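You operate a simulated robot arm through the tools that you are given. There is no shell and no other tool. Be economical: measure what you need, move in short steps, check, and stop when the job is done.

You run a simulated two-armed robot. Do the job below in one go: nothing can be reset, and whatever is moved stays where it is left.

Task
Take the cap off the white jar on the top of the green table and lay it down there.

It is judged by the outcome, as a careful person would: the job done as asked, and still so three seconds after it is handed in. It fails if anything else is knocked over, pushed out of place, dropped, spilled or broken. A push-on lid holds only when it is set on centred and level and pressed home; a screw cap is set on level and turned clockwise until tight.

Robot
Two 7-joint arms with two-finger parallel grippers on one trunk, on a base that drives. Base frame: it is fixed to the floor where the robot stands at the start and does not move with it; the origin is under the middle of the robot, x ahead of it, y to its left, z up; the surface under the hand at the start is at about z = 0.8. Units: m, rad, N and s.
The left shoulder is at the start at [0.05, 0.177, 1.154], the right one opposite. With the tool pointing down near the work surface each hand reaches from about 0.2 to 0.7 m from the robot's upright axis, wherever it stands, measured 20 degrees to its own side. Payload 3.43 kg a hand.
The TCP of each hand is the grasp point between the finger pads, 0.034 m short of the fingertips. In the tool frame z runs along the fingers and y along their closing line. The gripper opens to 0.128 m. The fingers are 0.024 m wide and 0.012 m thick; the gripper's body (0.048 by 0.13 m) begins 0.096 m behind the TCP.
Orientation is told as [roll, pitch, yaw] about the base's x, y, z axes, in that order, counted from this pose: with the fingers straight down and closing along the base's y, the tool's x points along the base's -x, its y along +y and its z along -z.

Tools
- The arms move only by the tool step_arm. It takes "left_moves", "right_moves" or both (then of equal length, played together; a hand with none holds still); each is a list of rows, each an object of numbers (a shift or turn left out is 0, a gripper value left out holds the last): "tx", "ty", "tz": the shift along the base's x, y, z in m; "wx", "wy", "wz": the turn, a rotation vector about the base's x, y, z in rad. In form: [{"tx": .., "ty": .., "tz": .., "wx": .., "wy": .., "wz": ..}, ...]. A call has 1 to 20 rows; each row shifts and turns the commanded pose from where the row before left it. "left_grip" and "right_grip" are, for a hand that has rows, the finger opening in m, from 0 to 0.128, set as the call begins (left out, the last holds). Rows are played at 5 a second. More than 0.05 m and 0.15 rad between two rows, or a gripper value outside its range, and nothing of the call is played. A pose out of reach is approached as far as the arm can. The call stops where the force on the tool passes 40 N (or 10 N more than at its start, if that is more) or the arm is blocked; 0.2 s more then pass. Each finger travels about 0.108 m/s and halts on what it meets, pressing with about 29 N; the grip force reading is that of the motor and also rises with nothing between the fingers. The clock runs only during rows and for 0.2 s after the last one: add rows that do not move to give the fingers time. The reply holds the time, the measured pose of the TCP, the force on the tool along the base axes, the opening and the grip force, in the units named above and with some noise, with the torque about the TCP (base axes, N m) and any sound that the robot's microphone picked up.
- Cameras (640 x 400 px; columns grow to the right, rows downward): "scene" is now at [0.1536, -0.0117, 1.3084]; the picture's right is [-0.13, -0.99, 0.00], its down [-0.65, 0.08, -0.75] and it looks along [0.75, -0.09, -0.66] (base axes); focal length 272 px, centre (320, 200). "left" rides on the left gripper at [0.076, 0.011, -0.16] in its tool frame; the picture's right is [-0.15, 0.99, 0.00], its down [-0.88, -0.13, -0.46] and it looks along [-0.45, -0.07, 0.89] (tool axes); focal length 234 px, centre (320, 200). "right" rides on the right gripper at [0.076, -0.011, -0.16] in its tool frame; the picture's right is [0.15, 0.99, 0.00], its down [-0.88, 0.13, -0.46] and it looks along [-0.45, 0.07, 0.89] (tool axes); focal length 234 px, centre (320, 200). There is no depth. A picture from a camera that has moved, and an enlarged one, comes with that camera's place and axes in the base frame and with its lens.
- camera(camera): a new picture of that camera. The clock stands still meanwhile.
- move_column(by): slides the trunk up (or, below 0, down) by that many m; the arms and the scene camera ride with it, the base frame stays. It gives what a move gives, with no picture.
- base_move(legs): drives the robot by 1 to 6 legs, each [ahead, turn to the left] in m and rad, along the robot's own axes; the way and the turn of a leg run together, so that a leg with both is an arc; at most 1.5 m and 3.142 rad a leg. The arms and the cameras ride along, it lands a little off, and it stops where it bumps. It gives what a move gives.
- pan_tilt(pan, tilt): turns the head with the scene camera to pan (to the left, within 1.396 rad either way) and tilt (down, from -0.506 to 1.204), counted from straight ahead of the robot. It gives what a move gives.
- inspect(camera, box): a new picture of the part [left, top, right, bottom] of that camera's present view, enlarged. The clock stands still meanwhile.
- finish_job(): hands the job in; it is judged then, once.

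Work in short steps. Places have to be worked out from the pictures, the camera data and where the tool is seen: move nearer, look again, correct. Check each grasp and each placing, and mend what went wrong. You have 120 turns and 108 pictures in all, those below and enlarged ones among them. Open the grippers and draw the arms clear of the work before you hand the job in, unless the task says otherwise; then end with one line.

The tools are called after "Request:" as name(argument=value, ...) on one line, values as JSON. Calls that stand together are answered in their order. step_arm: Moves the arms, as the interface text tells. Its arguments: {"type":"object","properties":{"left_moves":{"type":"array"},"left_grip":{"type":"number"},"right_moves":{"type":"array"},"right_grip":{"type":"number"}},"required":[]} The other tools are called the same way: move_column (by) slides the trunk up or down; base_move (legs) drives the base; pan_tilt (pan, tilt) turns the head that bears the scene camera; camera (camera) takes a picture; inspect (camera, box) takes an enlarged picture of a part of a camera's view; finish_job () hands the job in.

At the start:

```text
t: 0.0
left_tcp_pos: [0.3626, 0.0855, 1.1306]
left_ee_rot: [-0.001, 0.0, 0.001]
left_ft_force: [0.4, 0.6, 0.4]
left_moment: [0.02, 0.01, 0.03]
left_finger_gap: 0.128
left_gripper_force: 0.1
right_tcp_pos: [0.4037, -0.1778, 1.1398]
right_ee_rot: [0.002, -0.002, -0.002]
right_ft_force: [-1.3, 0.0, -0.6]
right_moment: [0.02, 0.03, 0.01]
right_finger_gap: 0.128
right_gripper_force: 0.1
trunk travel left (down, up): [-0.325, 0.076]
robot x, y, heading: [0.0031, 0.0006, 0.005]
head pan, tilt: [-0.126, 0.716]
```

scene: 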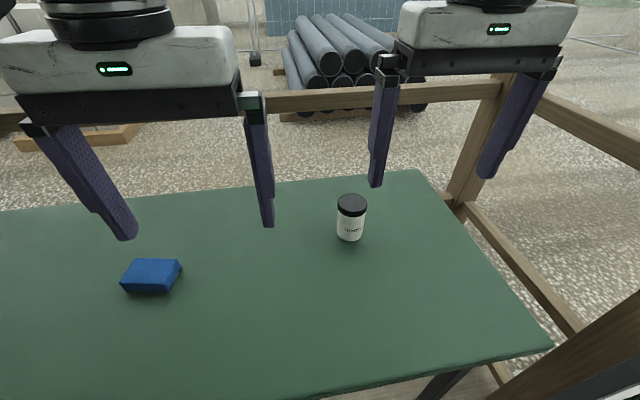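
right: 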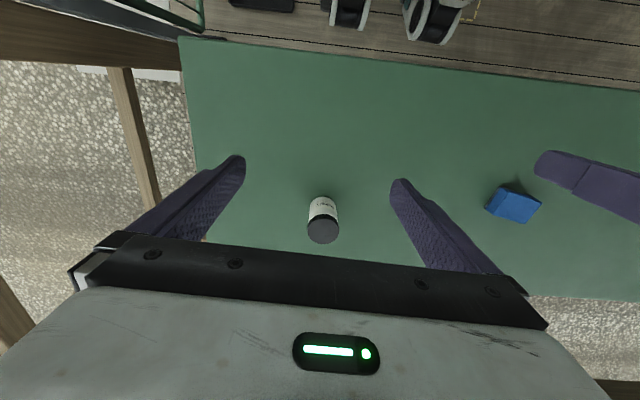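
left: 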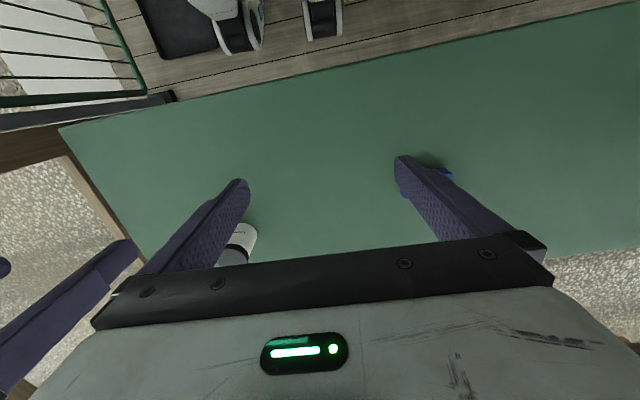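

The jar stands at about x 0.60, y -0.135, with its cap top near z 0.9. I'll zoom in to see what kind of cap it is.

Request:
inspect(camera="scene", box=[300, 170, 400, 260])

Request:
inspect(camera="right", box=[280, 170, 370, 260])

```text
4.44 times, centred on (350, 215) of scene
camera zoom: at [0.1536, -0.0117, 1.3084], right [-0.13, -0.99, 0.0], down [-0.65, 0.08, -0.75], along [0.75, -0.09, -0.66], focal length 1211 px, centre (187, 133)
```

zoom: 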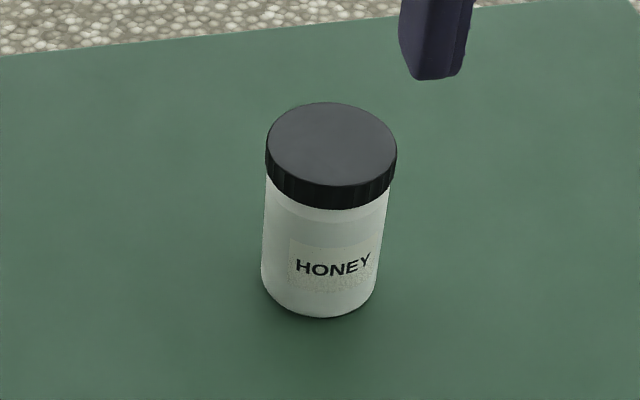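

```text
4.44 times, centred on (325, 215) of right
camera zoom: at [0.3273, -0.189, 1.2992], right [-0.15, 0.99, 0.0], down [0.88, 0.13, 0.46], along [0.45, 0.07, -0.89], focal length 1041 px, centre (298, 133)
```

zoom: 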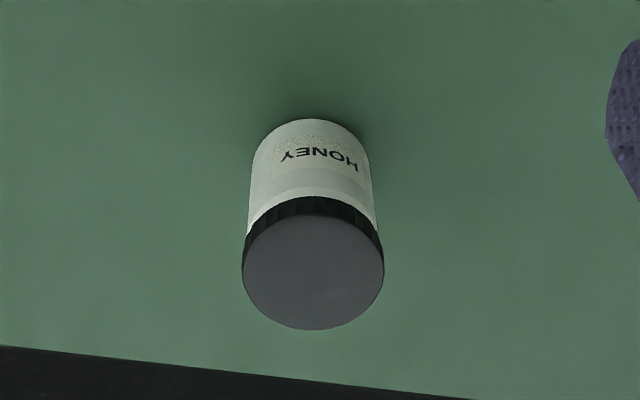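

The cap is ribbed, so I take it as a screw cap: axis at about (0.599, -0.139), top z≈0.900, diameter about 0.066. The left hand will hold the body from the side while the right hand unscrews from above. First I orient the left hand at height.

Request:
step_arm(left_moves=[{"wy": -0.1418, "tx": 0.016}, {"wy": -0.1418, "tx": 0.016}, {"wy": -0.1418, "tx": 0.016}, {"wy": -0.1418, "tx": 0.016}, {"wy": -0.1418, "tx": 0.016}, {"wy": -0.1418, "tx": 0.016}, {"wy": -0.1418, "tx": 0.016}, {"wy": -0.1418, "tx": 0.016}, {"wz": -0.1309, "tz": -0.02}, {"wz": -0.1309, "tz": -0.02}, {"wz": -0.1309, "tz": -0.02}, {"wz": -0.1309, "tz": -0.02}, {"wz": -0.1309, "tz": -0.02}, {"wz": -0.1309, "tz": -0.02}, {}], left_grip=0.128)

```text
t: 3.2
left_tcp_pos: [0.4904, 0.087, 1.0093]
left_ee_rot: [0.0, -1.135, -0.785]
left_ft_force: [0.2, -0.2, 0.2]
left_moment: [0.0, 0.03, -0.01]
left_finger_gap: 0.1282
left_gripper_force: 0.1
right_tcp_pos: [0.4034, -0.176, 1.1388]
right_ee_rot: [0.002, -0.002, -0.002]
right_ft_force: [0.2, 0.2, 0.3]
right_moment: [0.02, 0.0, 0.02]
right_finger_gap: 0.1282
right_gripper_force: 0.1
trunk travel left (down, up): [-0.325, 0.076]
robot x, y, heading: [0.0032, 0.0006, 0.002]
head pan, tilt: [-0.126, 0.716]
```

The left hand reached its orientation. Now I move to a pre-grasp point at about (0.494, -0.034, 0.903).

Request:
step_arm(left_moves=[{"ty": -0.024, "tz": -0.021}, {"ty": -0.024, "tz": -0.021}, {"ty": -0.024, "tz": -0.021}, {"ty": -0.024, "tz": -0.021}, {"ty": -0.025, "tz": -0.022, "tx": 0.003}, {}])

Request:
camera(camera="scene")

Request:
camera(camera="left")

```text
t: 4.6
left_tcp_pos: [0.494, -0.0326, 0.9049]
left_ee_rot: [-0.001, -1.133, -0.788]
left_ft_force: [-0.5, 0.1, -0.6]
left_moment: [0.01, -0.01, 0.02]
left_finger_gap: 0.1281
left_gripper_force: 0.1
right_tcp_pos: [0.4029, -0.1776, 1.14]
right_ee_rot: [0.002, -0.001, -0.001]
right_ft_force: [-0.3, 0.6, 0.2]
right_moment: [-0.01, -0.02, 0.01]
right_finger_gap: 0.1279
right_gripper_force: 0.0
trunk travel left (down, up): [-0.325, 0.076]
robot x, y, heading: [-0.0003, -0.0017, 0.001]
head pan, tilt: [-0.126, 0.716]
```

```text
102 pictures are left
camera scene: at [0.1536, -0.0116, 1.3084], right [-0.12, -0.99, 0.0], down [-0.65, 0.08, -0.75], along [0.75, -0.09, -0.66], focal length 272 px, centre (320, 200)
```

scene: 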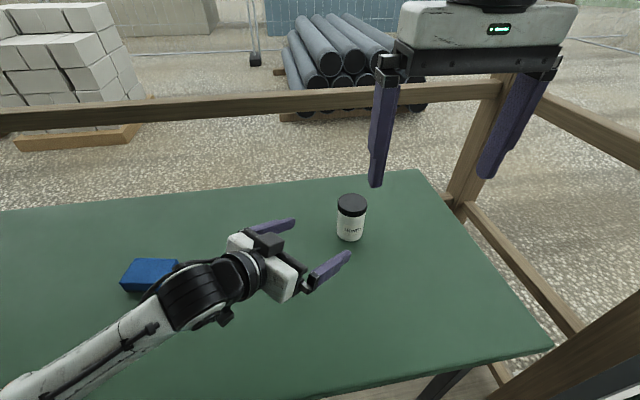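

```text
101 pictures are left
camera left: at [0.3771, 0.099, 0.904], right [0.74, 0.65, 0.13], down [-0.12, -0.06, 0.99], along [0.66, -0.75, 0.03], focal length 234 px, centre (320, 200)
```

left: 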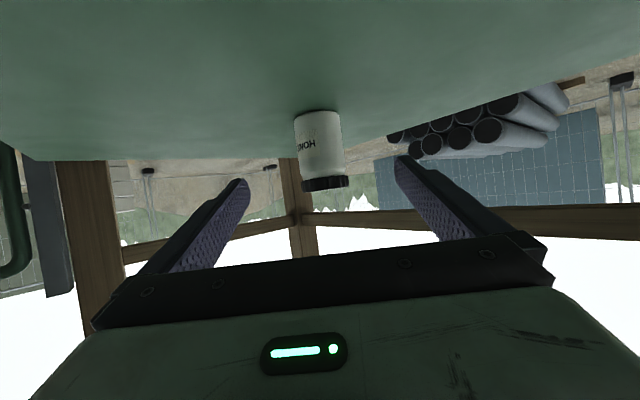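

The jar is centred between the left fingers and the blue block is well clear of the arm. I move along the tool axis to the jar body.

Request:
step_arm(left_moves=[{"tx": 0.016, "ty": -0.016, "tz": -0.0107}, {"tx": 0.016, "ty": -0.016, "tz": -0.0107}, {"tx": 0.016, "ty": -0.016, "tz": -0.0107}, {"tx": 0.016, "ty": -0.016, "tz": -0.0107}, {"tx": 0.016, "ty": -0.016, "tz": -0.0107}, {"tx": 0.016, "ty": -0.016, "tz": -0.0107}, {}])

Request:
camera(camera="scene")

Request:
camera(camera="right")

Request:
camera(camera="left")

```text
t: 6.2
left_tcp_pos: [0.5886, -0.1303, 0.841]
left_ee_rot: [0.001, -1.133, -0.787]
left_ft_force: [0.2, -0.1, 0.1]
left_moment: [-0.04, -0.01, 0.02]
left_finger_gap: 0.128
left_gripper_force: 0.1
right_tcp_pos: [0.4025, -0.1768, 1.1397]
right_ee_rot: [0.002, -0.003, 0.0]
right_ft_force: [-0.7, -0.2, -0.1]
right_moment: [0.01, 0.01, -0.03]
right_finger_gap: 0.1283
right_gripper_force: 0.1
trunk travel left (down, up): [-0.325, 0.076]
robot x, y, heading: [-0.0012, -0.0036, -0.001]
head pan, tilt: [-0.126, 0.716]
```

```text
100 pictures are left
camera scene: at [0.1536, -0.0116, 1.3084], right [-0.13, -0.99, 0.0], down [-0.65, 0.08, -0.75], along [0.75, -0.09, -0.66], focal length 272 px, centre (320, 200)
```

scene: 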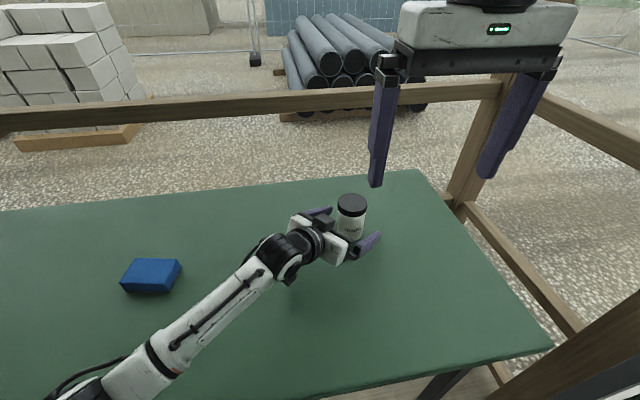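

```text
99 pictures are left
camera right: at [0.3273, -0.1889, 1.2993], right [-0.15, 0.99, 0.0], down [0.88, 0.13, 0.46], along [0.45, 0.07, -0.89], focal length 234 px, centre (320, 200)
```

right: 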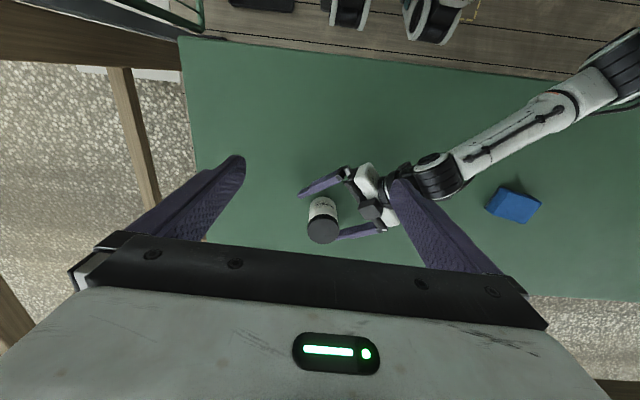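

```text
98 pictures are left
camera left: at [0.473, 0.0018, 0.8396], right [0.74, 0.65, 0.13], down [-0.12, -0.06, 0.99], along [0.66, -0.75, 0.03], focal length 234 px, centre (320, 200)
```

left: 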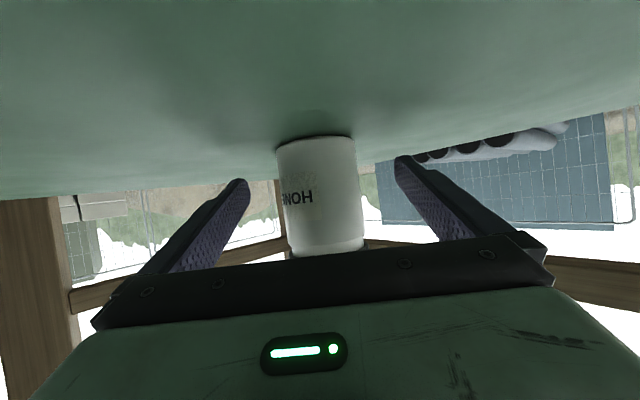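

The jar looks centred. I'll check the gap on each side from above before closing.

Request:
inspect(camera="right", box=[280, 150, 410, 250])

```text
4.00 times, centred on (345, 200) of right
camera zoom: at [0.3273, -0.1889, 1.2993], right [-0.15, 0.99, 0.0], down [0.88, 0.13, 0.46], along [0.45, 0.07, -0.89], focal length 937 px, centre (220, 200)
```

zoom: 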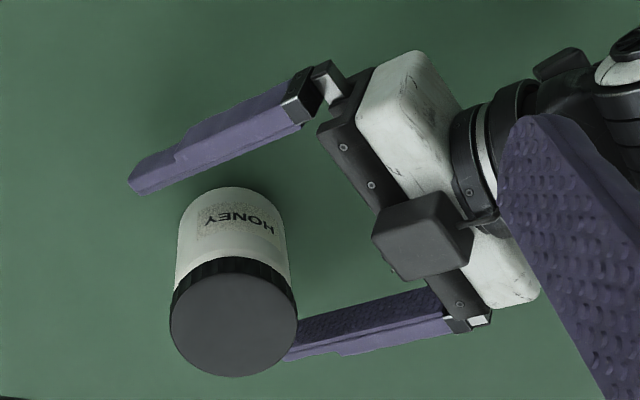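

Clearance is good on both sides. I close the left fingers on the jar body.

Request:
step_arm(left_moves=[{}, {}, {}, {}, {}], left_grip=0.05)

Request:
inspect(camera="right", box=[280, 150, 410, 250])

```text
t: 7.4
left_tcp_pos: [0.5891, -0.1299, 0.8408]
left_ee_rot: [0.001, -1.135, -0.788]
left_ft_force: [0.6, -1.6, 0.2]
left_moment: [-0.04, 0.02, 0.01]
left_finger_gap: 0.0626
left_gripper_force: 29.0
right_tcp_pos: [0.4043, -0.1778, 1.139]
right_ee_rot: [0.002, -0.002, -0.003]
right_ft_force: [-1.0, 1.0, 0.0]
right_moment: [-0.01, -0.03, 0.01]
right_finger_gap: 0.1282
right_gripper_force: 0.2
trunk travel left (down, up): [-0.325, 0.076]
robot x, y, heading: [0.0013, 0.0003, 0.003]
head pan, tilt: [-0.126, 0.716]
```

```text
4.00 times, centred on (345, 200) of right
camera zoom: at [0.3273, -0.189, 1.2992], right [-0.15, 0.99, 0.0], down [0.88, 0.13, 0.46], along [0.45, 0.07, -0.89], focal length 937 px, centre (220, 200)
```

zoom: 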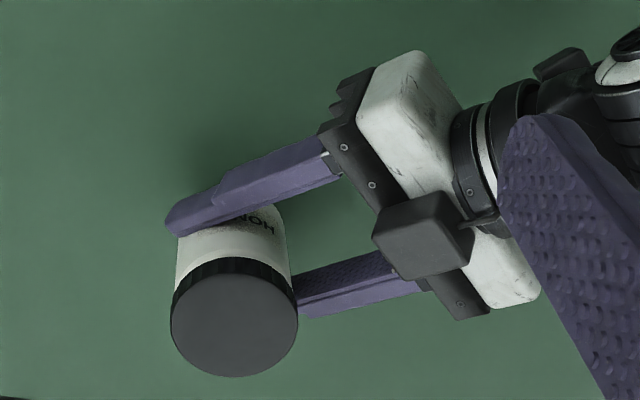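

The jar is held at a gap of 0.0626. I now bring the right hand above the cap, pre-turned clockwise and opened to 0.095.

Request:
step_arm(right_moves=[{"tx": 0.0243, "ty": 0.0049, "wz": -0.15}, {"tx": 0.0243, "ty": 0.0049, "wz": -0.15}, {"tx": 0.0243, "ty": 0.0049, "wz": -0.15}, {"tx": 0.0243, "ty": 0.0049, "wz": -0.15}, {"tx": 0.0243, "ty": 0.0049, "wz": -0.15}, {"tx": 0.0243, "ty": 0.0049, "wz": -0.15}, {"tx": 0.0243, "ty": 0.0049, "wz": -0.15}, {"tx": 0.0243, "ty": 0.0049, "wz": -0.15}, {"tz": -0.04}, {"tz": -0.04}, {"tz": -0.04}, {}], right_grip=0.095)

Request:
camera(camera="right")

Request:
camera(camera="scene")

```text
t: 10.0
left_tcp_pos: [0.5882, -0.1295, 0.8402]
left_ee_rot: [0.0, -1.134, -0.787]
left_ft_force: [0.0, 0.1, 0.4]
left_moment: [-0.08, 0.0, -0.04]
left_finger_gap: 0.0625
left_gripper_force: 28.8
right_tcp_pos: [0.5972, -0.1384, 1.0181]
right_ee_rot: [0.001, -0.002, -1.201]
right_ft_force: [-0.7, 0.5, 0.0]
right_moment: [0.0, -0.03, 0.02]
right_finger_gap: 0.0951
right_gripper_force: 0.1
trunk travel left (down, up): [-0.325, 0.076]
robot x, y, heading: [0.0024, 0.0038, -0.0]
head pan, tilt: [-0.126, 0.716]
```

```text
95 pictures are left
camera right: at [0.5601, -0.0718, 1.1789], right [0.87, 0.49, 0.0], down [0.44, -0.77, 0.46], along [0.23, -0.4, -0.89], focal length 234 px, centre (320, 200)
```

right: 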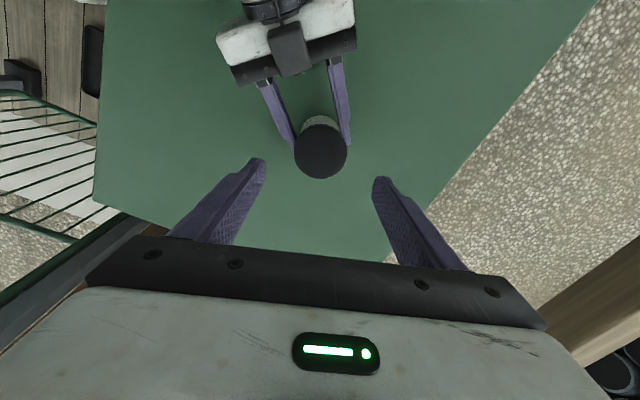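

```text
94 pictures are left
camera scene: at [0.1536, -0.0117, 1.3084], right [-0.13, -0.99, 0.0], down [-0.65, 0.08, -0.75], along [0.75, -0.09, -0.66], focal length 272 px, centre (320, 200)
```

scene: 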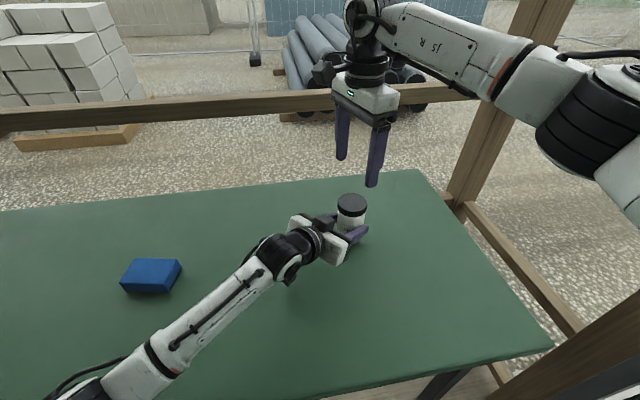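

Triangulation from here puts the cap at (0.600, -0.139), aligned with the right hand. I descend until the fingertips straddle the cap's side (TCP z≈0.920).

Request:
step_arm(right_moves=[{"tz": -0.025, "tx": 0.002}, {"tz": -0.025}, {"tz": -0.025}, {"tz": -0.023}, {}])

Request:
camera(camera="right")

Request:
inspect(camera="scene", box=[280, 150, 410, 270])

```text
t: 11.2
left_tcp_pos: [0.5901, -0.1293, 0.8413]
left_ee_rot: [-0.001, -1.132, -0.788]
left_ft_force: [0.9, 0.7, 0.9]
left_moment: [-0.07, 0.04, -0.03]
left_finger_gap: 0.062
left_gripper_force: 28.8
right_tcp_pos: [0.5986, -0.1385, 0.9209]
right_ee_rot: [0.002, -0.002, -1.2]
right_ft_force: [-0.1, -0.8, -0.1]
right_moment: [-0.01, -0.01, 0.01]
right_finger_gap: 0.0951
right_gripper_force: 0.1
trunk travel left (down, up): [-0.325, 0.076]
robot x, y, heading: [0.0027, -0.0008, 0.001]
head pan, tilt: [-0.126, 0.716]
```

```text
93 pictures are left
camera right: at [0.561, -0.0722, 1.0812], right [0.87, 0.49, 0.0], down [0.44, -0.77, 0.46], along [0.23, -0.4, -0.89], focal length 234 px, centre (320, 200)
```

right: 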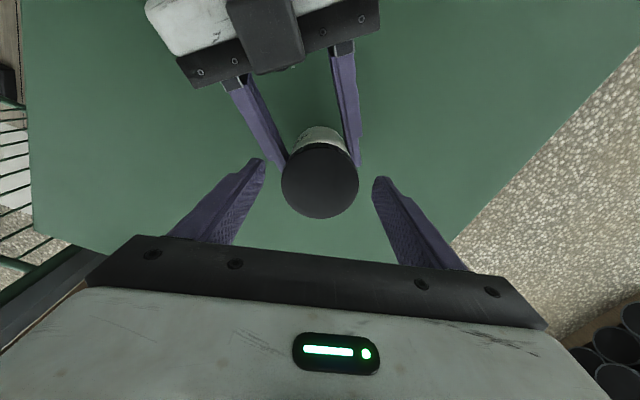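

```text
3.33 times, centred on (345, 210) of scene
camera zoom: at [0.1535, -0.0117, 1.3084], right [-0.13, -0.99, 0.0], down [-0.65, 0.08, -0.75], along [0.75, -0.09, -0.66], focal length 908 px, centre (237, 167)
```

zoom: 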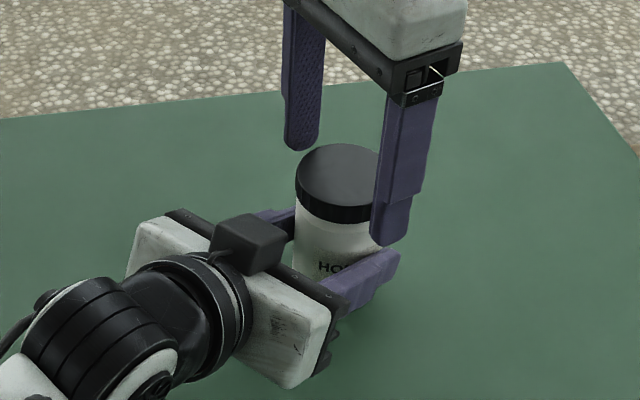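

The cap is centred between the right fingers and clear of the left hand. I close the right gripper on the cap.

Request:
step_arm(right_moves=[{}, {}, {}, {}], right_grip=0.05)

Request:
inspect(camera="scene", box=[280, 150, 410, 270])

```text
t: 12.2
left_tcp_pos: [0.5896, -0.1301, 0.8407]
left_ee_rot: [0.001, -1.135, -0.787]
left_ft_force: [-2.8, -0.4, 1.4]
left_moment: [0.0, -0.13, -0.09]
left_finger_gap: 0.0621
left_gripper_force: 29.2
right_tcp_pos: [0.5995, -0.1383, 0.9219]
right_ee_rot: [0.001, -0.003, -1.202]
right_ft_force: [4.0, 0.0, -0.9]
right_moment: [0.03, -0.1, 0.07]
right_finger_gap: 0.0633
right_gripper_force: 28.7
trunk travel left (down, up): [-0.325, 0.076]
robot x, y, heading: [-0.0005, 0.002, 0.002]
head pan, tilt: [-0.126, 0.716]
```

```text
3.33 times, centred on (345, 210) of scene
camera zoom: at [0.1536, -0.0116, 1.3084], right [-0.13, -0.99, 0.0], down [-0.65, 0.08, -0.75], along [0.75, -0.09, -0.66], focal length 908 px, centre (237, 167)
```

zoom: 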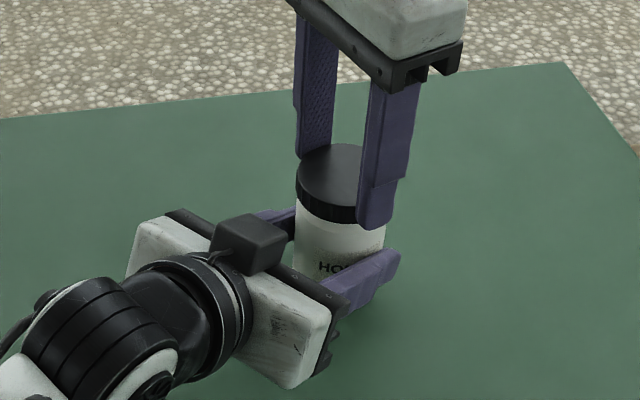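

The cap is gripped at 0.063. I turn counter-clockwise in small steps and watch the torque.

Request:
step_arm(right_moves=[{"wz": 0.08}, {"wz": 0.08}, {"wz": 0.08}, {"wz": 0.08}])

Request:
inspect(camera="scene", box=[280, 150, 410, 270])

```text
t: 13.2
left_tcp_pos: [0.5888, -0.1304, 0.8411]
left_ee_rot: [0.001, -1.133, -0.786]
left_ft_force: [0.3, 0.9, 1.6]
left_moment: [-0.27, 0.23, 0.06]
left_finger_gap: 0.0624
left_gripper_force: 28.8
right_tcp_pos: [0.5988, -0.1389, 0.9221]
right_ee_rot: [0.001, -0.003, -0.879]
right_ft_force: [-1.7, -2.6, 0.0]
right_moment: [-0.05, -0.01, 0.02]
right_finger_gap: 0.0634
right_gripper_force: 29.3
trunk travel left (down, up): [-0.325, 0.076]
robot x, y, heading: [0.0015, -0.0018, -0.005]
head pan, tilt: [-0.126, 0.716]
```

```text
3.33 times, centred on (345, 210) of scene
camera zoom: at [0.1534, -0.0118, 1.3085], right [-0.13, -0.99, 0.0], down [-0.65, 0.08, -0.75], along [0.75, -0.09, -0.66], focal length 908 px, centre (237, 167)
```

zoom: 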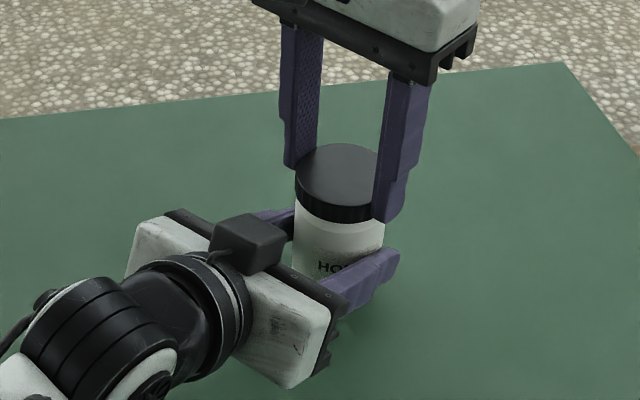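

The torque is low and the label has not turned, so the jar is held. I continue counter-clockwise.

Request:
step_arm(right_moves=[{"wz": 0.12}, {"wz": 0.12}, {"wz": 0.12}, {"wz": 0.12}, {"wz": 0.12}, {"wz": 0.12}, {"wz": 0.12}, {"wz": 0.12}, {"wz": 0.12}, {"wz": 0.12}, {"wz": 0.12}, {"wz": 0.12}, {"wz": 0.12}, {"wz": 0.12}, {"wz": 0.12}, {"wz": 0.12}])

Request:
inspect(camera="scene", box=[280, 150, 410, 270])

```text
t: 16.6
left_tcp_pos: [0.5894, -0.1286, 0.8408]
left_ee_rot: [0.0, -1.134, -0.788]
left_ft_force: [5.9, 18.7, 0.8]
left_moment: [-0.81, 0.2, 0.25]
left_finger_gap: 0.0621
left_gripper_force: 28.7
right_tcp_pos: [0.5981, -0.1392, 0.9212]
right_ee_rot: [-0.002, 0.003, 0.499]
right_ft_force: [-3.9, -20.5, 5.1]
right_moment: [-0.64, 0.04, -0.06]
right_finger_gap: 0.0634
right_gripper_force: 28.8
right hand out of reach, approached as far as the arm can: row 12, 13, 14, 15, 16
trunk travel left (down, up): [-0.325, 0.076]
robot x, y, heading: [-0.0025, -0.0004, 0.001]
head pan, tilt: [-0.126, 0.716]
```

```text
3.33 times, centred on (345, 210) of scene
camera zoom: at [0.1531, -0.0117, 1.3085], right [-0.13, -0.99, 0.0], down [-0.65, 0.08, -0.75], along [0.75, -0.09, -0.66], focal length 908 px, centre (237, 167)
```

zoom: 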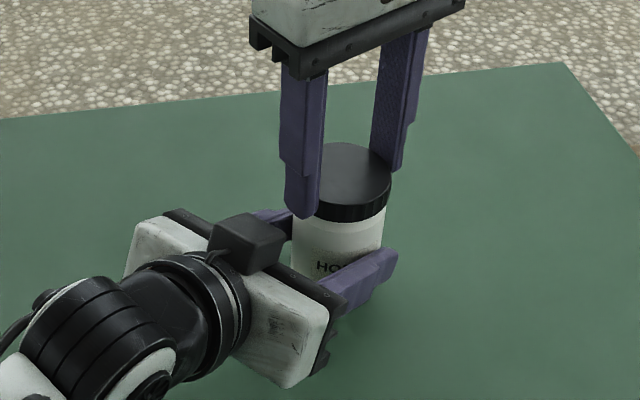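

The right wrist reached its limit at yaw ≈0.5, with some side load. I unwind the command slightly to relax it.

Request:
step_arm(right_moves=[{"wz": -0.12}])

```text
t: 17.0
left_tcp_pos: [0.59, -0.1285, 0.8406]
left_ee_rot: [0.003, -1.132, -0.787]
left_ft_force: [3.9, 19.3, 0.1]
left_moment: [-0.74, 0.08, 0.17]
left_finger_gap: 0.062
left_gripper_force: 29.1
right_tcp_pos: [0.5981, -0.1401, 0.9225]
right_ee_rot: [-0.001, 0.001, 0.379]
right_ft_force: [-2.1, -19.7, 4.7]
right_moment: [-0.68, 0.01, -0.01]
right_finger_gap: 0.0634
right_gripper_force: 29.2
trunk travel left (down, up): [-0.325, 0.076]
robot x, y, heading: [-0.0023, -0.0017, -0.003]
head pan, tilt: [-0.126, 0.716]
```

The command now tracks the hand, but a 20 N side load remains. I nudge 2 mm in -y to relieve it.

Request:
step_arm(right_moves=[{"ty": -0.002}, {}])

```text
t: 17.6
left_tcp_pos: [0.5898, -0.1283, 0.8407]
left_ee_rot: [0.004, -1.132, -0.787]
left_ft_force: [3.6, 18.0, 1.0]
left_moment: [-0.28, 0.13, 0.12]
left_finger_gap: 0.0626
left_gripper_force: 29.3
right_tcp_pos: [0.5981, -0.1409, 0.9223]
right_ee_rot: [0.002, 0.0, 0.382]
right_ft_force: [-0.7, -15.9, 4.7]
right_moment: [-0.64, 0.05, -0.02]
right_finger_gap: 0.0635
right_gripper_force: 29.0
trunk travel left (down, up): [-0.325, 0.076]
robot x, y, heading: [0.0006, -0.0029, -0.006]
head pan, tilt: [-0.126, 0.716]
```

The load has dropped only slightly and the hands seem pushed apart. I look closely for contact between the right finger and the left gripper.

Request:
inspect(camera="scene", box=[310, 180, 390, 240])

Request:
camera(camera="right")

Request:
camera(camera="left")

```text
6.67 times, centred on (350, 210) of scene
camera zoom: at [0.1533, -0.0114, 1.3085], right [-0.12, -0.99, 0.0], down [-0.65, 0.08, -0.75], along [0.75, -0.09, -0.66], focal length 1817 px, centre (120, 133)
```

zoom: 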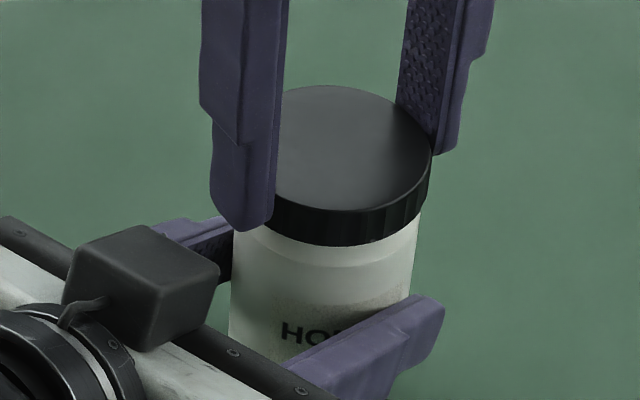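

```text
87 pictures are left
camera right: at [0.5326, -0.1788, 1.0818], right [-0.5, 0.86, 0.0], down [0.77, 0.45, 0.46], along [0.39, 0.23, -0.89], focal length 234 px, centre (320, 200)
```

right: 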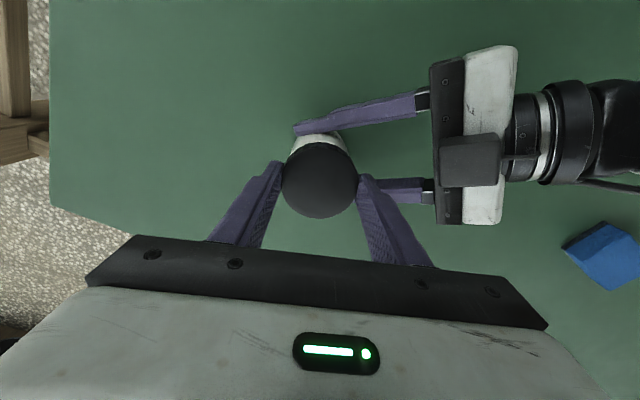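

```text
86 pictures are left
camera left: at [0.4731, 0.003, 0.8397], right [0.74, 0.66, 0.13], down [-0.12, -0.06, 0.99], along [0.66, -0.75, 0.03], focal length 234 px, centre (320, 200)
```

left: 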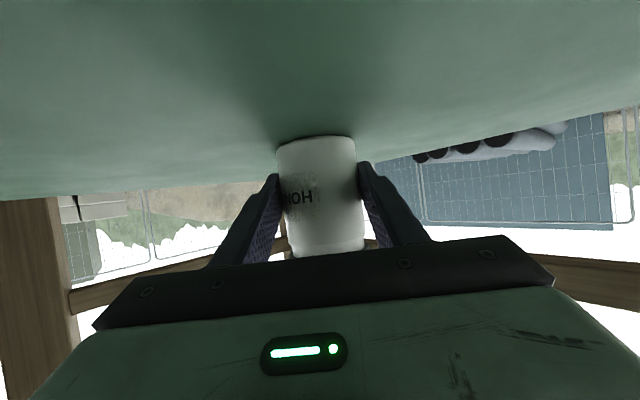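

No contact is visible, so the side load comes from the grip itself. I release the cap, turn the right hand back clockwise, and will regrasp with a better centre.

Request:
step_arm(right_moves=[{}, {}, {}], right_grip=0.095)

Request:
inspect(camera="scene", box=[310, 180, 390, 240])

Request:
camera(camera="right")

```text
t: 18.4
left_tcp_pos: [0.5889, -0.1309, 0.8415]
left_ee_rot: [-0.002, -1.136, -0.785]
left_ft_force: [-1.8, 0.2, -0.4]
left_moment: [0.03, 0.06, 0.0]
left_finger_gap: 0.0621
left_gripper_force: 28.9
right_tcp_pos: [0.5976, -0.1396, 0.9224]
right_ee_rot: [0.001, -0.002, 0.382]
right_ft_force: [0.0, -0.7, 0.7]
right_moment: [0.0, 0.02, 0.03]
right_finger_gap: 0.095
right_gripper_force: 0.0
trunk travel left (down, up): [-0.325, 0.076]
robot x, y, heading: [0.001, -0.0, -0.001]
head pan, tilt: [-0.126, 0.716]
```

```text
6.67 times, centred on (350, 210) of scene
camera zoom: at [0.1537, -0.0118, 1.3084], right [-0.13, -0.99, 0.0], down [-0.65, 0.08, -0.75], along [0.75, -0.09, -0.66], focal length 1817 px, centre (120, 133)
```

zoom: 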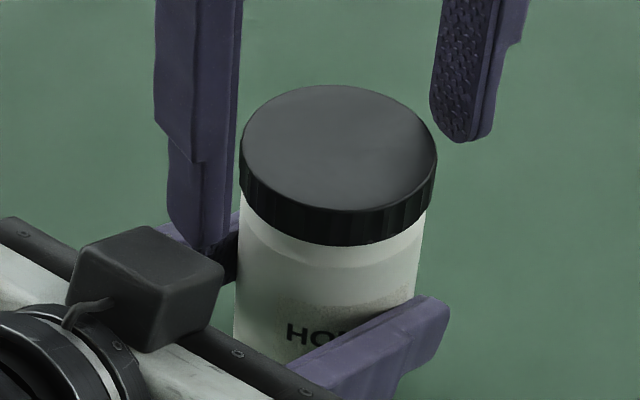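

```text
84 pictures are left
camera right: at [0.5329, -0.1789, 1.0813], right [-0.5, 0.86, 0.0], down [0.77, 0.45, 0.46], along [0.39, 0.23, -0.89], focal length 234 px, centre (320, 200)
```

right: 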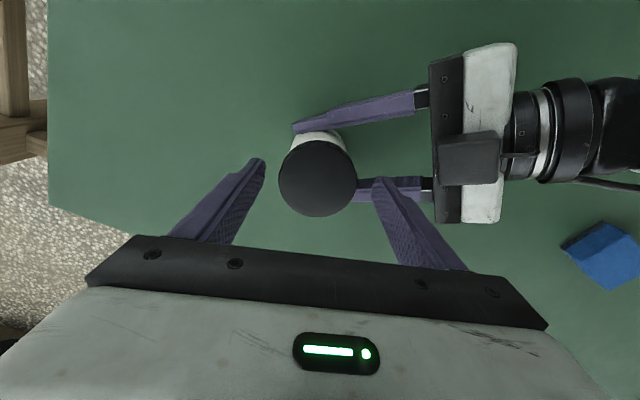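

The cap sits level and centred. I turn the right hand back clockwise to about -1.8 for a long second stroke.

Request:
step_arm(right_moves=[{"wz": -0.1455}, {"wz": -0.1455}, {"wz": -0.1455}, {"wz": -0.1455}, {"wz": -0.1455}, {"wz": -0.1455}, {"wz": -0.1455}, {"wz": -0.1455}, {"wz": -0.1455}, {"wz": -0.1455}, {"wz": -0.1455}, {"wz": -0.1455}, {"wz": -0.1455}, {"wz": -0.1455}, {"wz": -0.1455}, {}])

Request:
camera(camera="right")

```text
t: 21.8
left_tcp_pos: [0.5901, -0.1301, 0.8408]
left_ee_rot: [0.001, -1.134, -0.787]
left_ft_force: [1.2, -1.2, 0.0]
left_moment: [0.03, 0.03, -0.02]
left_finger_gap: 0.0621
left_gripper_force: 29.5
right_tcp_pos: [0.5999, -0.14, 0.9228]
right_ee_rot: [0.003, -0.001, -1.805]
right_ft_force: [-0.4, -0.7, 0.5]
right_moment: [0.01, 0.02, -0.01]
right_finger_gap: 0.0952
right_gripper_force: 0.1
trunk travel left (down, up): [-0.325, 0.076]
robot x, y, heading: [-0.0019, 0.0005, -0.003]
head pan, tilt: [-0.126, 0.716]
```

```text
83 pictures are left
camera right: at [0.6065, -0.0638, 1.0811], right [1.0, -0.09, 0.0], down [-0.08, -0.89, 0.46], along [-0.04, -0.46, -0.89], focal length 234 px, centre (320, 200)
```

right: 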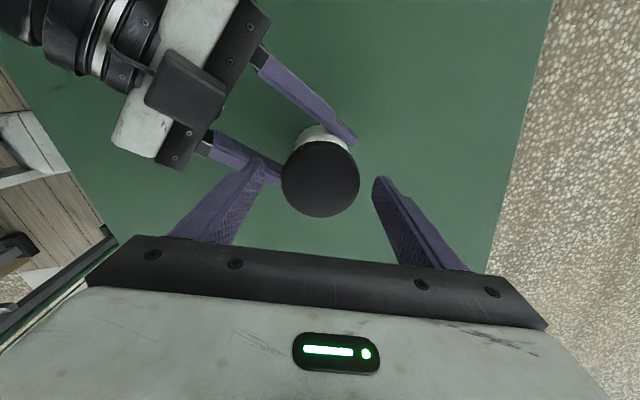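

Yaw -1.8 was reached freely and the cap is centred. I grip and turn counter-clockwise about 2.1 rad, rising slightly along the way.

Request:
step_arm(right_moves=[{}, {}, {}, {"wz": 0.13}, {"wz": 0.13}, {"wz": 0.13}, {"wz": 0.13}, {"wz": 0.13}, {"wz": 0.13}, {"wz": 0.13}, {"wz": 0.13}], right_grip=0.05)

Request:
inspect(camera="scene", box=[310, 180, 390, 240])

```text
t: 24.2
left_tcp_pos: [0.5892, -0.1302, 0.8411]
left_ee_rot: [0.0, -1.135, -0.786]
left_ft_force: [-4.2, 1.3, 1.8]
left_moment: [-0.09, -0.04, 0.0]
left_finger_gap: 0.0623
left_gripper_force: 29.7
right_tcp_pos: [0.5994, -0.1401, 0.9223]
right_ee_rot: [0.002, -0.002, -0.761]
right_ft_force: [4.6, -2.5, 0.6]
right_moment: [-0.06, -0.23, -0.02]
right_finger_gap: 0.0635
right_gripper_force: 28.8
trunk travel left (down, up): [-0.325, 0.076]
robot x, y, heading: [-0.0015, 0.0018, -0.001]
head pan, tilt: [-0.126, 0.716]
```

```text
6.67 times, centred on (350, 210) of scene
camera zoom: at [0.1534, -0.0117, 1.3085], right [-0.13, -0.99, 0.0], down [-0.65, 0.08, -0.75], along [0.75, -0.09, -0.66], focal length 1817 px, centre (120, 133)
```

zoom: 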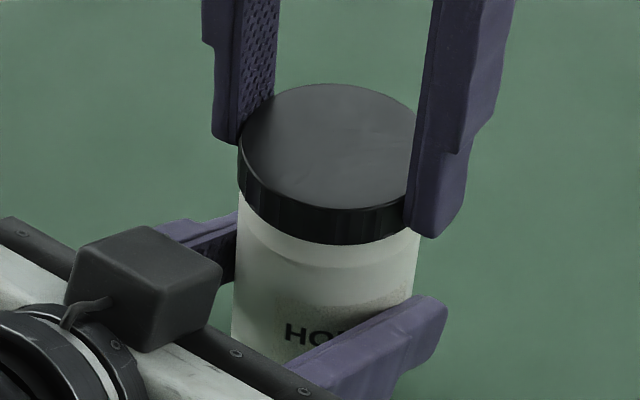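

The jar holds still and the loads are small. I finish the stroke to yaw ≈0.35.

Request:
step_arm(right_moves=[{"wz": 0.12}, {"wz": 0.12}, {"wz": 0.12}, {"wz": 0.12}, {"wz": 0.12}, {"wz": 0.12}, {"wz": 0.12}, {"wz": 0.12}, {"wz": 0.12}])

Request:
inspect(camera="scene", box=[310, 180, 390, 240])

```text
t: 26.2
left_tcp_pos: [0.5878, -0.1296, 0.8414]
left_ee_rot: [0.001, -1.132, -0.786]
left_ft_force: [-1.0, 0.2, 0.4]
left_moment: [-0.04, 0.05, 0.03]
left_finger_gap: 0.0619
left_gripper_force: 29.0
right_tcp_pos: [0.5992, -0.1408, 0.9225]
right_ee_rot: [0.002, -0.003, 0.319]
right_ft_force: [3.2, -2.2, 7.4]
right_moment: [-0.3, -0.13, -0.07]
right_finger_gap: 0.0637
right_gripper_force: 29.0
trunk travel left (down, up): [-0.325, 0.076]
robot x, y, heading: [0.0025, 0.0017, -0.001]
head pan, tilt: [-0.126, 0.716]
```

```text
6.67 times, centred on (350, 210) of scene
camera zoom: at [0.1531, -0.0118, 1.3085], right [-0.13, -0.99, 0.0], down [-0.65, 0.08, -0.75], along [0.75, -0.09, -0.66], focal length 1817 px, centre (120, 133)
```

zoom: 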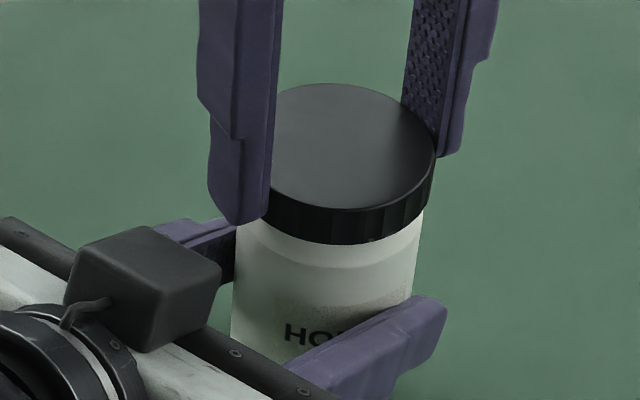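

The upward push on the right hand suggests the cap has risen. I try a gentle 4 mm lift and watch the left hand's load.

Request:
step_arm(right_moves=[{"tz": 0.002}, {"tz": 0.002}])

Request:
inspect(camera="scene", box=[310, 180, 390, 240])

```text
t: 26.8
left_tcp_pos: [0.5894, -0.1299, 0.8419]
left_ee_rot: [-0.003, -1.135, -0.788]
left_ft_force: [-6.9, 3.8, 3.5]
left_moment: [-0.09, -0.05, -0.06]
left_finger_gap: 0.062
left_gripper_force: 29.0
right_tcp_pos: [0.5995, -0.1406, 0.9234]
right_ee_rot: [0.001, 0.002, 0.317]
right_ft_force: [7.8, -3.9, -7.5]
right_moment: [-0.28, -0.65, 0.03]
right_finger_gap: 0.0635
right_gripper_force: 28.8
trunk travel left (down, up): [-0.325, 0.076]
robot x, y, heading: [-0.0041, 0.0008, -0.004]
head pan, tilt: [-0.126, 0.716]
```

```text
6.67 times, centred on (350, 210) of scene
camera zoom: at [0.154, -0.0119, 1.3082], right [-0.13, -0.99, 0.0], down [-0.65, 0.08, -0.75], along [0.75, -0.09, -0.66], focal length 1817 px, centre (120, 133)
```

zoom: 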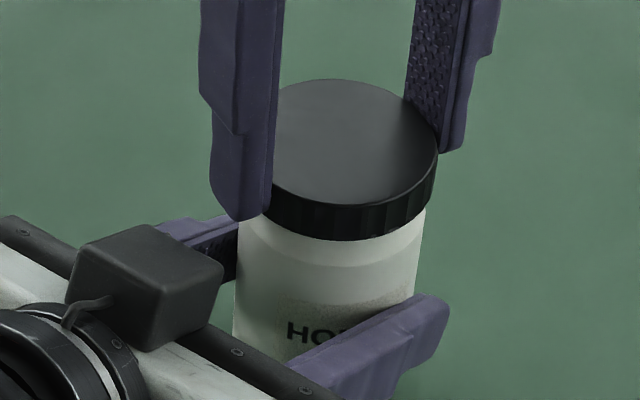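

It is still threaded, as the lift meets resistance. I ease back down, release, and rewind for a third stroke.

Request:
step_arm(right_moves=[{"tz": -0.0025}, {}])

Request:
step_arm(right_moves=[{}, {}, {"wz": -0.145}, {"wz": -0.145}, {"wz": -0.145}, {"wz": -0.145}, {"wz": -0.145}, {"wz": -0.145}, {"wz": -0.145}, {"wz": -0.145}, {"wz": -0.145}, {"wz": -0.145}, {"wz": -0.145}, {"wz": -0.145}, {"wz": -0.145}, {"wz": -0.145}, {"wz": -0.145}, {}], right_grip=0.095)

Request:
inspect(camera="scene", box=[310, 180, 390, 240])

Request:
camera(camera="right")

```text
t: 27.4
left_tcp_pos: [0.5893, -0.1298, 0.8412]
left_ee_rot: [0.002, -1.135, -0.789]
left_ft_force: [-4.9, 3.3, 1.9]
left_moment: [-0.14, -0.36, 0.02]
left_finger_gap: 0.0621
left_gripper_force: 29.2
right_tcp_pos: [0.6, -0.14, 0.9225]
right_ee_rot: [0.0, -0.001, 0.316]
right_ft_force: [6.6, -3.6, -2.1]
right_moment: [-0.3, -0.17, -0.01]
right_finger_gap: 0.0637
right_gripper_force: 29.1
trunk travel left (down, up): [-0.325, 0.076]
robot x, y, heading: [0.0039, 0.0009, 0.002]
head pan, tilt: [-0.126, 0.716]
```

```text
t: 31.2
left_tcp_pos: [0.5901, -0.1297, 0.8397]
left_ee_rot: [0.001, -1.134, -0.787]
left_ft_force: [1.4, 0.6, 1.0]
left_moment: [0.09, 0.08, -0.02]
left_finger_gap: 0.0621
left_gripper_force: 29.2
right_tcp_pos: [0.6001, -0.1397, 0.923]
right_ee_rot: [0.001, -0.002, -1.86]
right_ft_force: [-0.9, -0.2, -0.2]
right_moment: [-0.04, -0.01, -0.02]
right_finger_gap: 0.0949
right_gripper_force: 0.1
trunk travel left (down, up): [-0.325, 0.076]
robot x, y, heading: [0.0036, -0.0019, 0.002]
head pan, tilt: [-0.126, 0.716]
```

```text
6.67 times, centred on (350, 210) of scene
camera zoom: at [0.1536, -0.0116, 1.3084], right [-0.13, -0.99, 0.0], down [-0.65, 0.08, -0.75], along [0.75, -0.09, -0.66], focal length 1817 px, centre (120, 133)
```

zoom: 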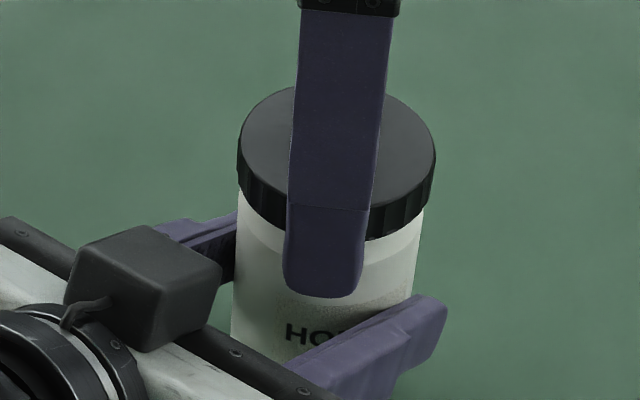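

```text
78 pictures are left
camera right: at [0.6106, -0.064, 1.0827], right [0.99, -0.14, 0.0], down [-0.13, -0.88, 0.46], along [-0.06, -0.45, -0.89], focal length 234 px, centre (320, 200)
```

right: 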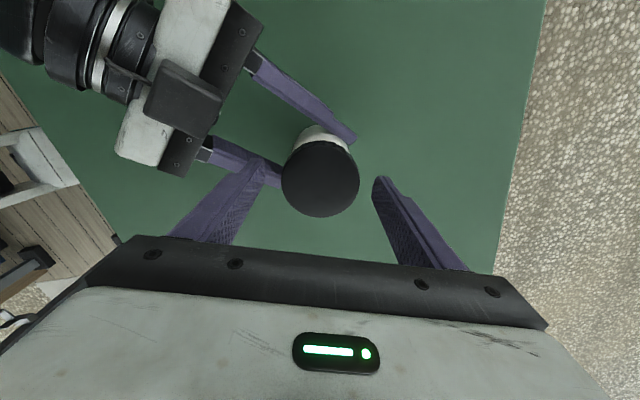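

Everything is aligned and the jar is unmoved. Third stroke: grip, then turn counter-clockwise 2.1 rad, rising 1.2 mm along the way.

Request:
step_arm(right_moves=[{}, {}, {}, {"wz": 0.13}, {"wz": 0.13, "tz": 0.0001}, {"wz": 0.13, "tz": 0.0001}, {"wz": 0.13, "tz": 0.0001}, {"wz": 0.13, "tz": 0.0001}, {"wz": 0.13, "tz": 0.0001}, {"wz": 0.13, "tz": 0.0001}, {"wz": 0.13, "tz": 0.0001}, {"wz": 0.13, "tz": 0.0001}, {"wz": 0.13, "tz": 0.0001}, {"wz": 0.13, "tz": 0.0001}, {"wz": 0.13, "tz": 0.0001}, {"wz": 0.13, "tz": 0.0001}, {"wz": 0.13}, {"wz": 0.13}, {"wz": 0.13}, {"wz": 0.11}], right_grip=0.05)

Request:
inspect(camera="scene", box=[310, 180, 390, 240])

```text
t: 35.4
left_tcp_pos: [0.5888, -0.1304, 0.8404]
left_ee_rot: [-0.001, -1.133, -0.787]
left_ft_force: [0.3, -0.5, 1.6]
left_moment: [0.03, 0.07, -0.05]
left_finger_gap: 0.0621
left_gripper_force: 29.0
right_tcp_pos: [0.5992, -0.1402, 0.9247]
right_ee_rot: [0.002, -0.002, 0.335]
right_ft_force: [-0.1, 0.3, 0.0]
right_moment: [-0.02, -0.01, 0.0]
right_finger_gap: 0.0634
right_gripper_force: 28.5
trunk travel left (down, up): [-0.325, 0.076]
robot x, y, heading: [-0.0011, 0.0004, -0.0]
head pan, tilt: [-0.126, 0.716]
```

```text
6.67 times, centred on (350, 210) of scene
camera zoom: at [0.1536, -0.0117, 1.3084], right [-0.13, -0.99, 0.0], down [-0.65, 0.08, -0.75], along [0.75, -0.09, -0.66], focal length 1817 px, centre (120, 133)
```

zoom: 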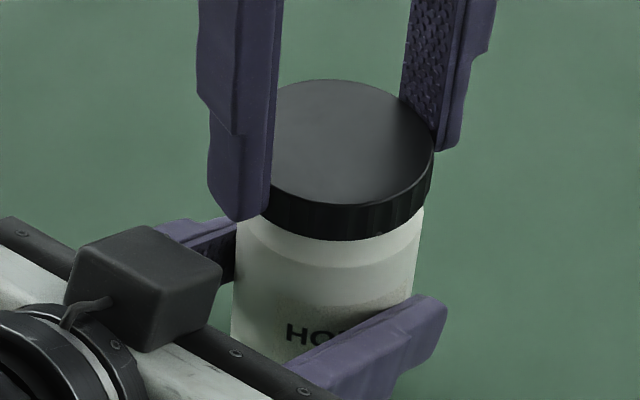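

All forces are now near zero, which suggests the cap is free. I try lifting gently.

Request:
step_arm(right_moves=[{"tz": 0.002}, {"tz": 0.002}, {"tz": 0.002}])

Request:
inspect(camera="scene", box=[310, 180, 390, 240])

```text
t: 36.2
left_tcp_pos: [0.591, -0.1304, 0.8412]
left_ee_rot: [0.001, -1.134, -0.788]
left_ft_force: [0.8, 1.2, 0.3]
left_moment: [0.0, 0.09, -0.05]
left_finger_gap: 0.0619
left_gripper_force: 28.9
right_tcp_pos: [0.5991, -0.1401, 0.9306]
right_ee_rot: [0.003, -0.001, 0.333]
right_ft_force: [-0.3, -0.7, -0.4]
right_moment: [-0.01, -0.01, 0.0]
right_finger_gap: 0.0635
right_gripper_force: 28.8
trunk travel left (down, up): [-0.325, 0.076]
robot x, y, heading: [-0.0015, -0.0025, 0.0]
head pan, tilt: [-0.126, 0.716]
```

```text
6.67 times, centred on (350, 210) of scene
camera zoom: at [0.1536, -0.0117, 1.3084], right [-0.13, -0.99, 0.0], down [-0.65, 0.08, -0.75], along [0.75, -0.09, -0.66], focal length 1817 px, centre (120, 133)
```

zoom: 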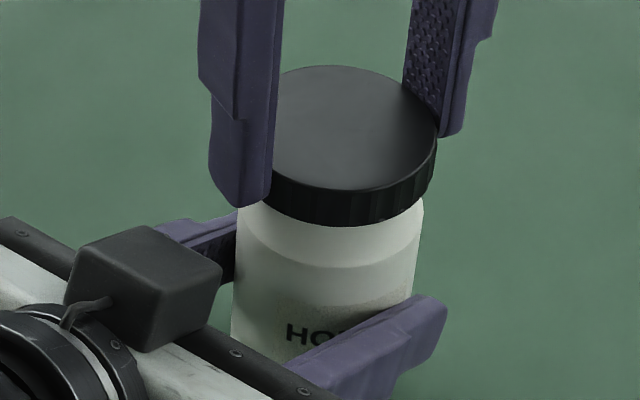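

The cap is off. I lift it clear and carry it to an open spot near (0.48, -0.28).

Request:
step_arm(right_moves=[{"tz": 0.02}, {"tz": 0.03}, {"tz": 0.03}, {"tz": 0.02}, {"tx": -0.024, "ty": -0.028}, {"tx": -0.024, "ty": -0.028}, {"tx": -0.024, "ty": -0.028}, {"tx": -0.024, "ty": -0.028}, {"tx": -0.024, "ty": -0.028}, {"tz": -0.04}, {"tz": -0.04}, {"tz": -0.04}, {"tz": -0.03}, {}])

Request:
camera(camera="scene")

Request:
camera(camera="right")

```text
t: 39.2
left_tcp_pos: [0.5893, -0.1303, 0.8409]
left_ee_rot: [0.0, -1.134, -0.785]
left_ft_force: [-0.2, -1.1, -0.2]
left_moment: [-0.06, 0.1, 0.01]
left_finger_gap: 0.0621
left_gripper_force: 28.8
right_tcp_pos: [0.4802, -0.2802, 0.8801]
right_ee_rot: [0.001, -0.002, 0.332]
right_ft_force: [0.1, 0.2, 0.2]
right_moment: [0.01, 0.01, -0.03]
right_finger_gap: 0.0635
right_gripper_force: 29.1
trunk travel left (down, up): [-0.325, 0.076]
robot x, y, heading: [0.0009, -0.0003, 0.001]
head pan, tilt: [-0.126, 0.716]
```

```text
75 pictures are left
camera scene: at [0.1536, -0.0118, 1.3084], right [-0.13, -0.99, 0.0], down [-0.65, 0.08, -0.75], along [0.75, -0.09, -0.66], focal length 272 px, centre (320, 200)
```

scene: 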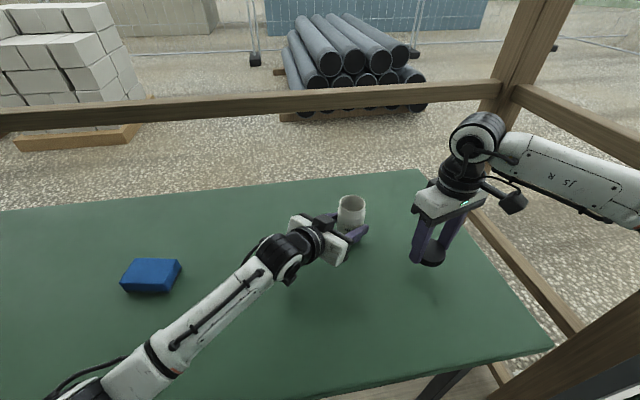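

```text
74 pictures are left
camera right: at [0.4119, -0.3162, 1.0397], right [-0.46, 0.89, 0.0], down [0.79, 0.41, 0.46], along [0.41, 0.21, -0.89], focal length 234 px, centre (320, 200)
```

right: 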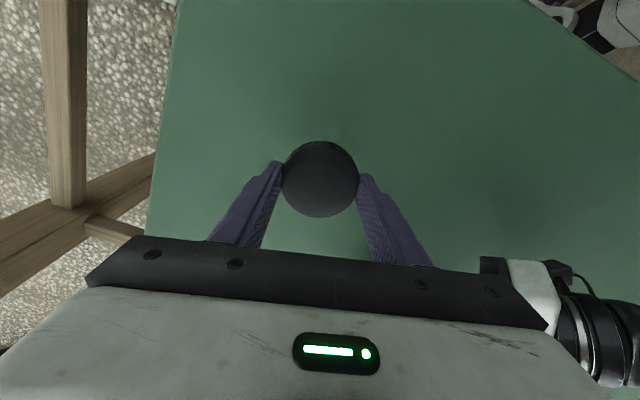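

The cap is held over clear table. I lower to about z 0.846, then in fine steps.

Request:
step_arm(right_moves=[{"tz": -0.012}, {"tz": -0.012}, {"tz": -0.008}, {"tz": -0.002}, {}])

Request:
inspect(camera="scene", box=[380, 210, 480, 290])

```text
t: 40.4
left_tcp_pos: [0.589, -0.1291, 0.8402]
left_ee_rot: [0.0, -1.133, -0.787]
left_ft_force: [-0.6, -0.4, 0.3]
left_moment: [-0.04, 0.09, -0.03]
left_finger_gap: 0.062
left_gripper_force: 28.9
right_tcp_pos: [0.4785, -0.2803, 0.8468]
right_ee_rot: [0.002, -0.004, 0.333]
right_ft_force: [0.7, 0.3, -0.1]
right_moment: [0.01, 0.01, 0.0]
right_finger_gap: 0.0636
right_gripper_force: 28.9
trunk travel left (down, up): [-0.325, 0.076]
robot x, y, heading: [0.0003, -0.0039, -0.003]
head pan, tilt: [-0.126, 0.716]
```

```text
5.00 times, centred on (430, 250) of scene
camera zoom: at [0.1536, -0.0118, 1.3084], right [-0.13, -0.99, 0.0], down [-0.65, 0.08, -0.75], along [0.75, -0.09, -0.66], focal length 1362 px, centre (-230, -50)
```

zoom: 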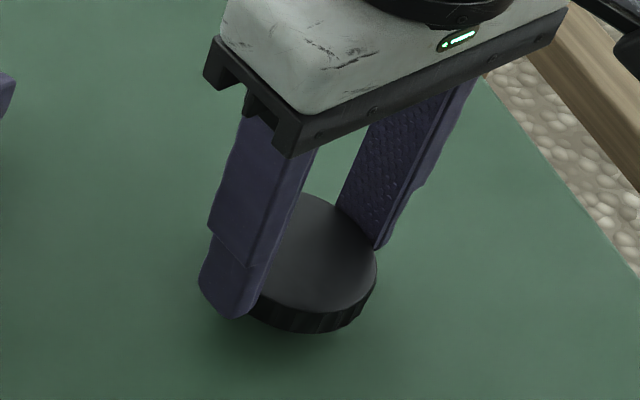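

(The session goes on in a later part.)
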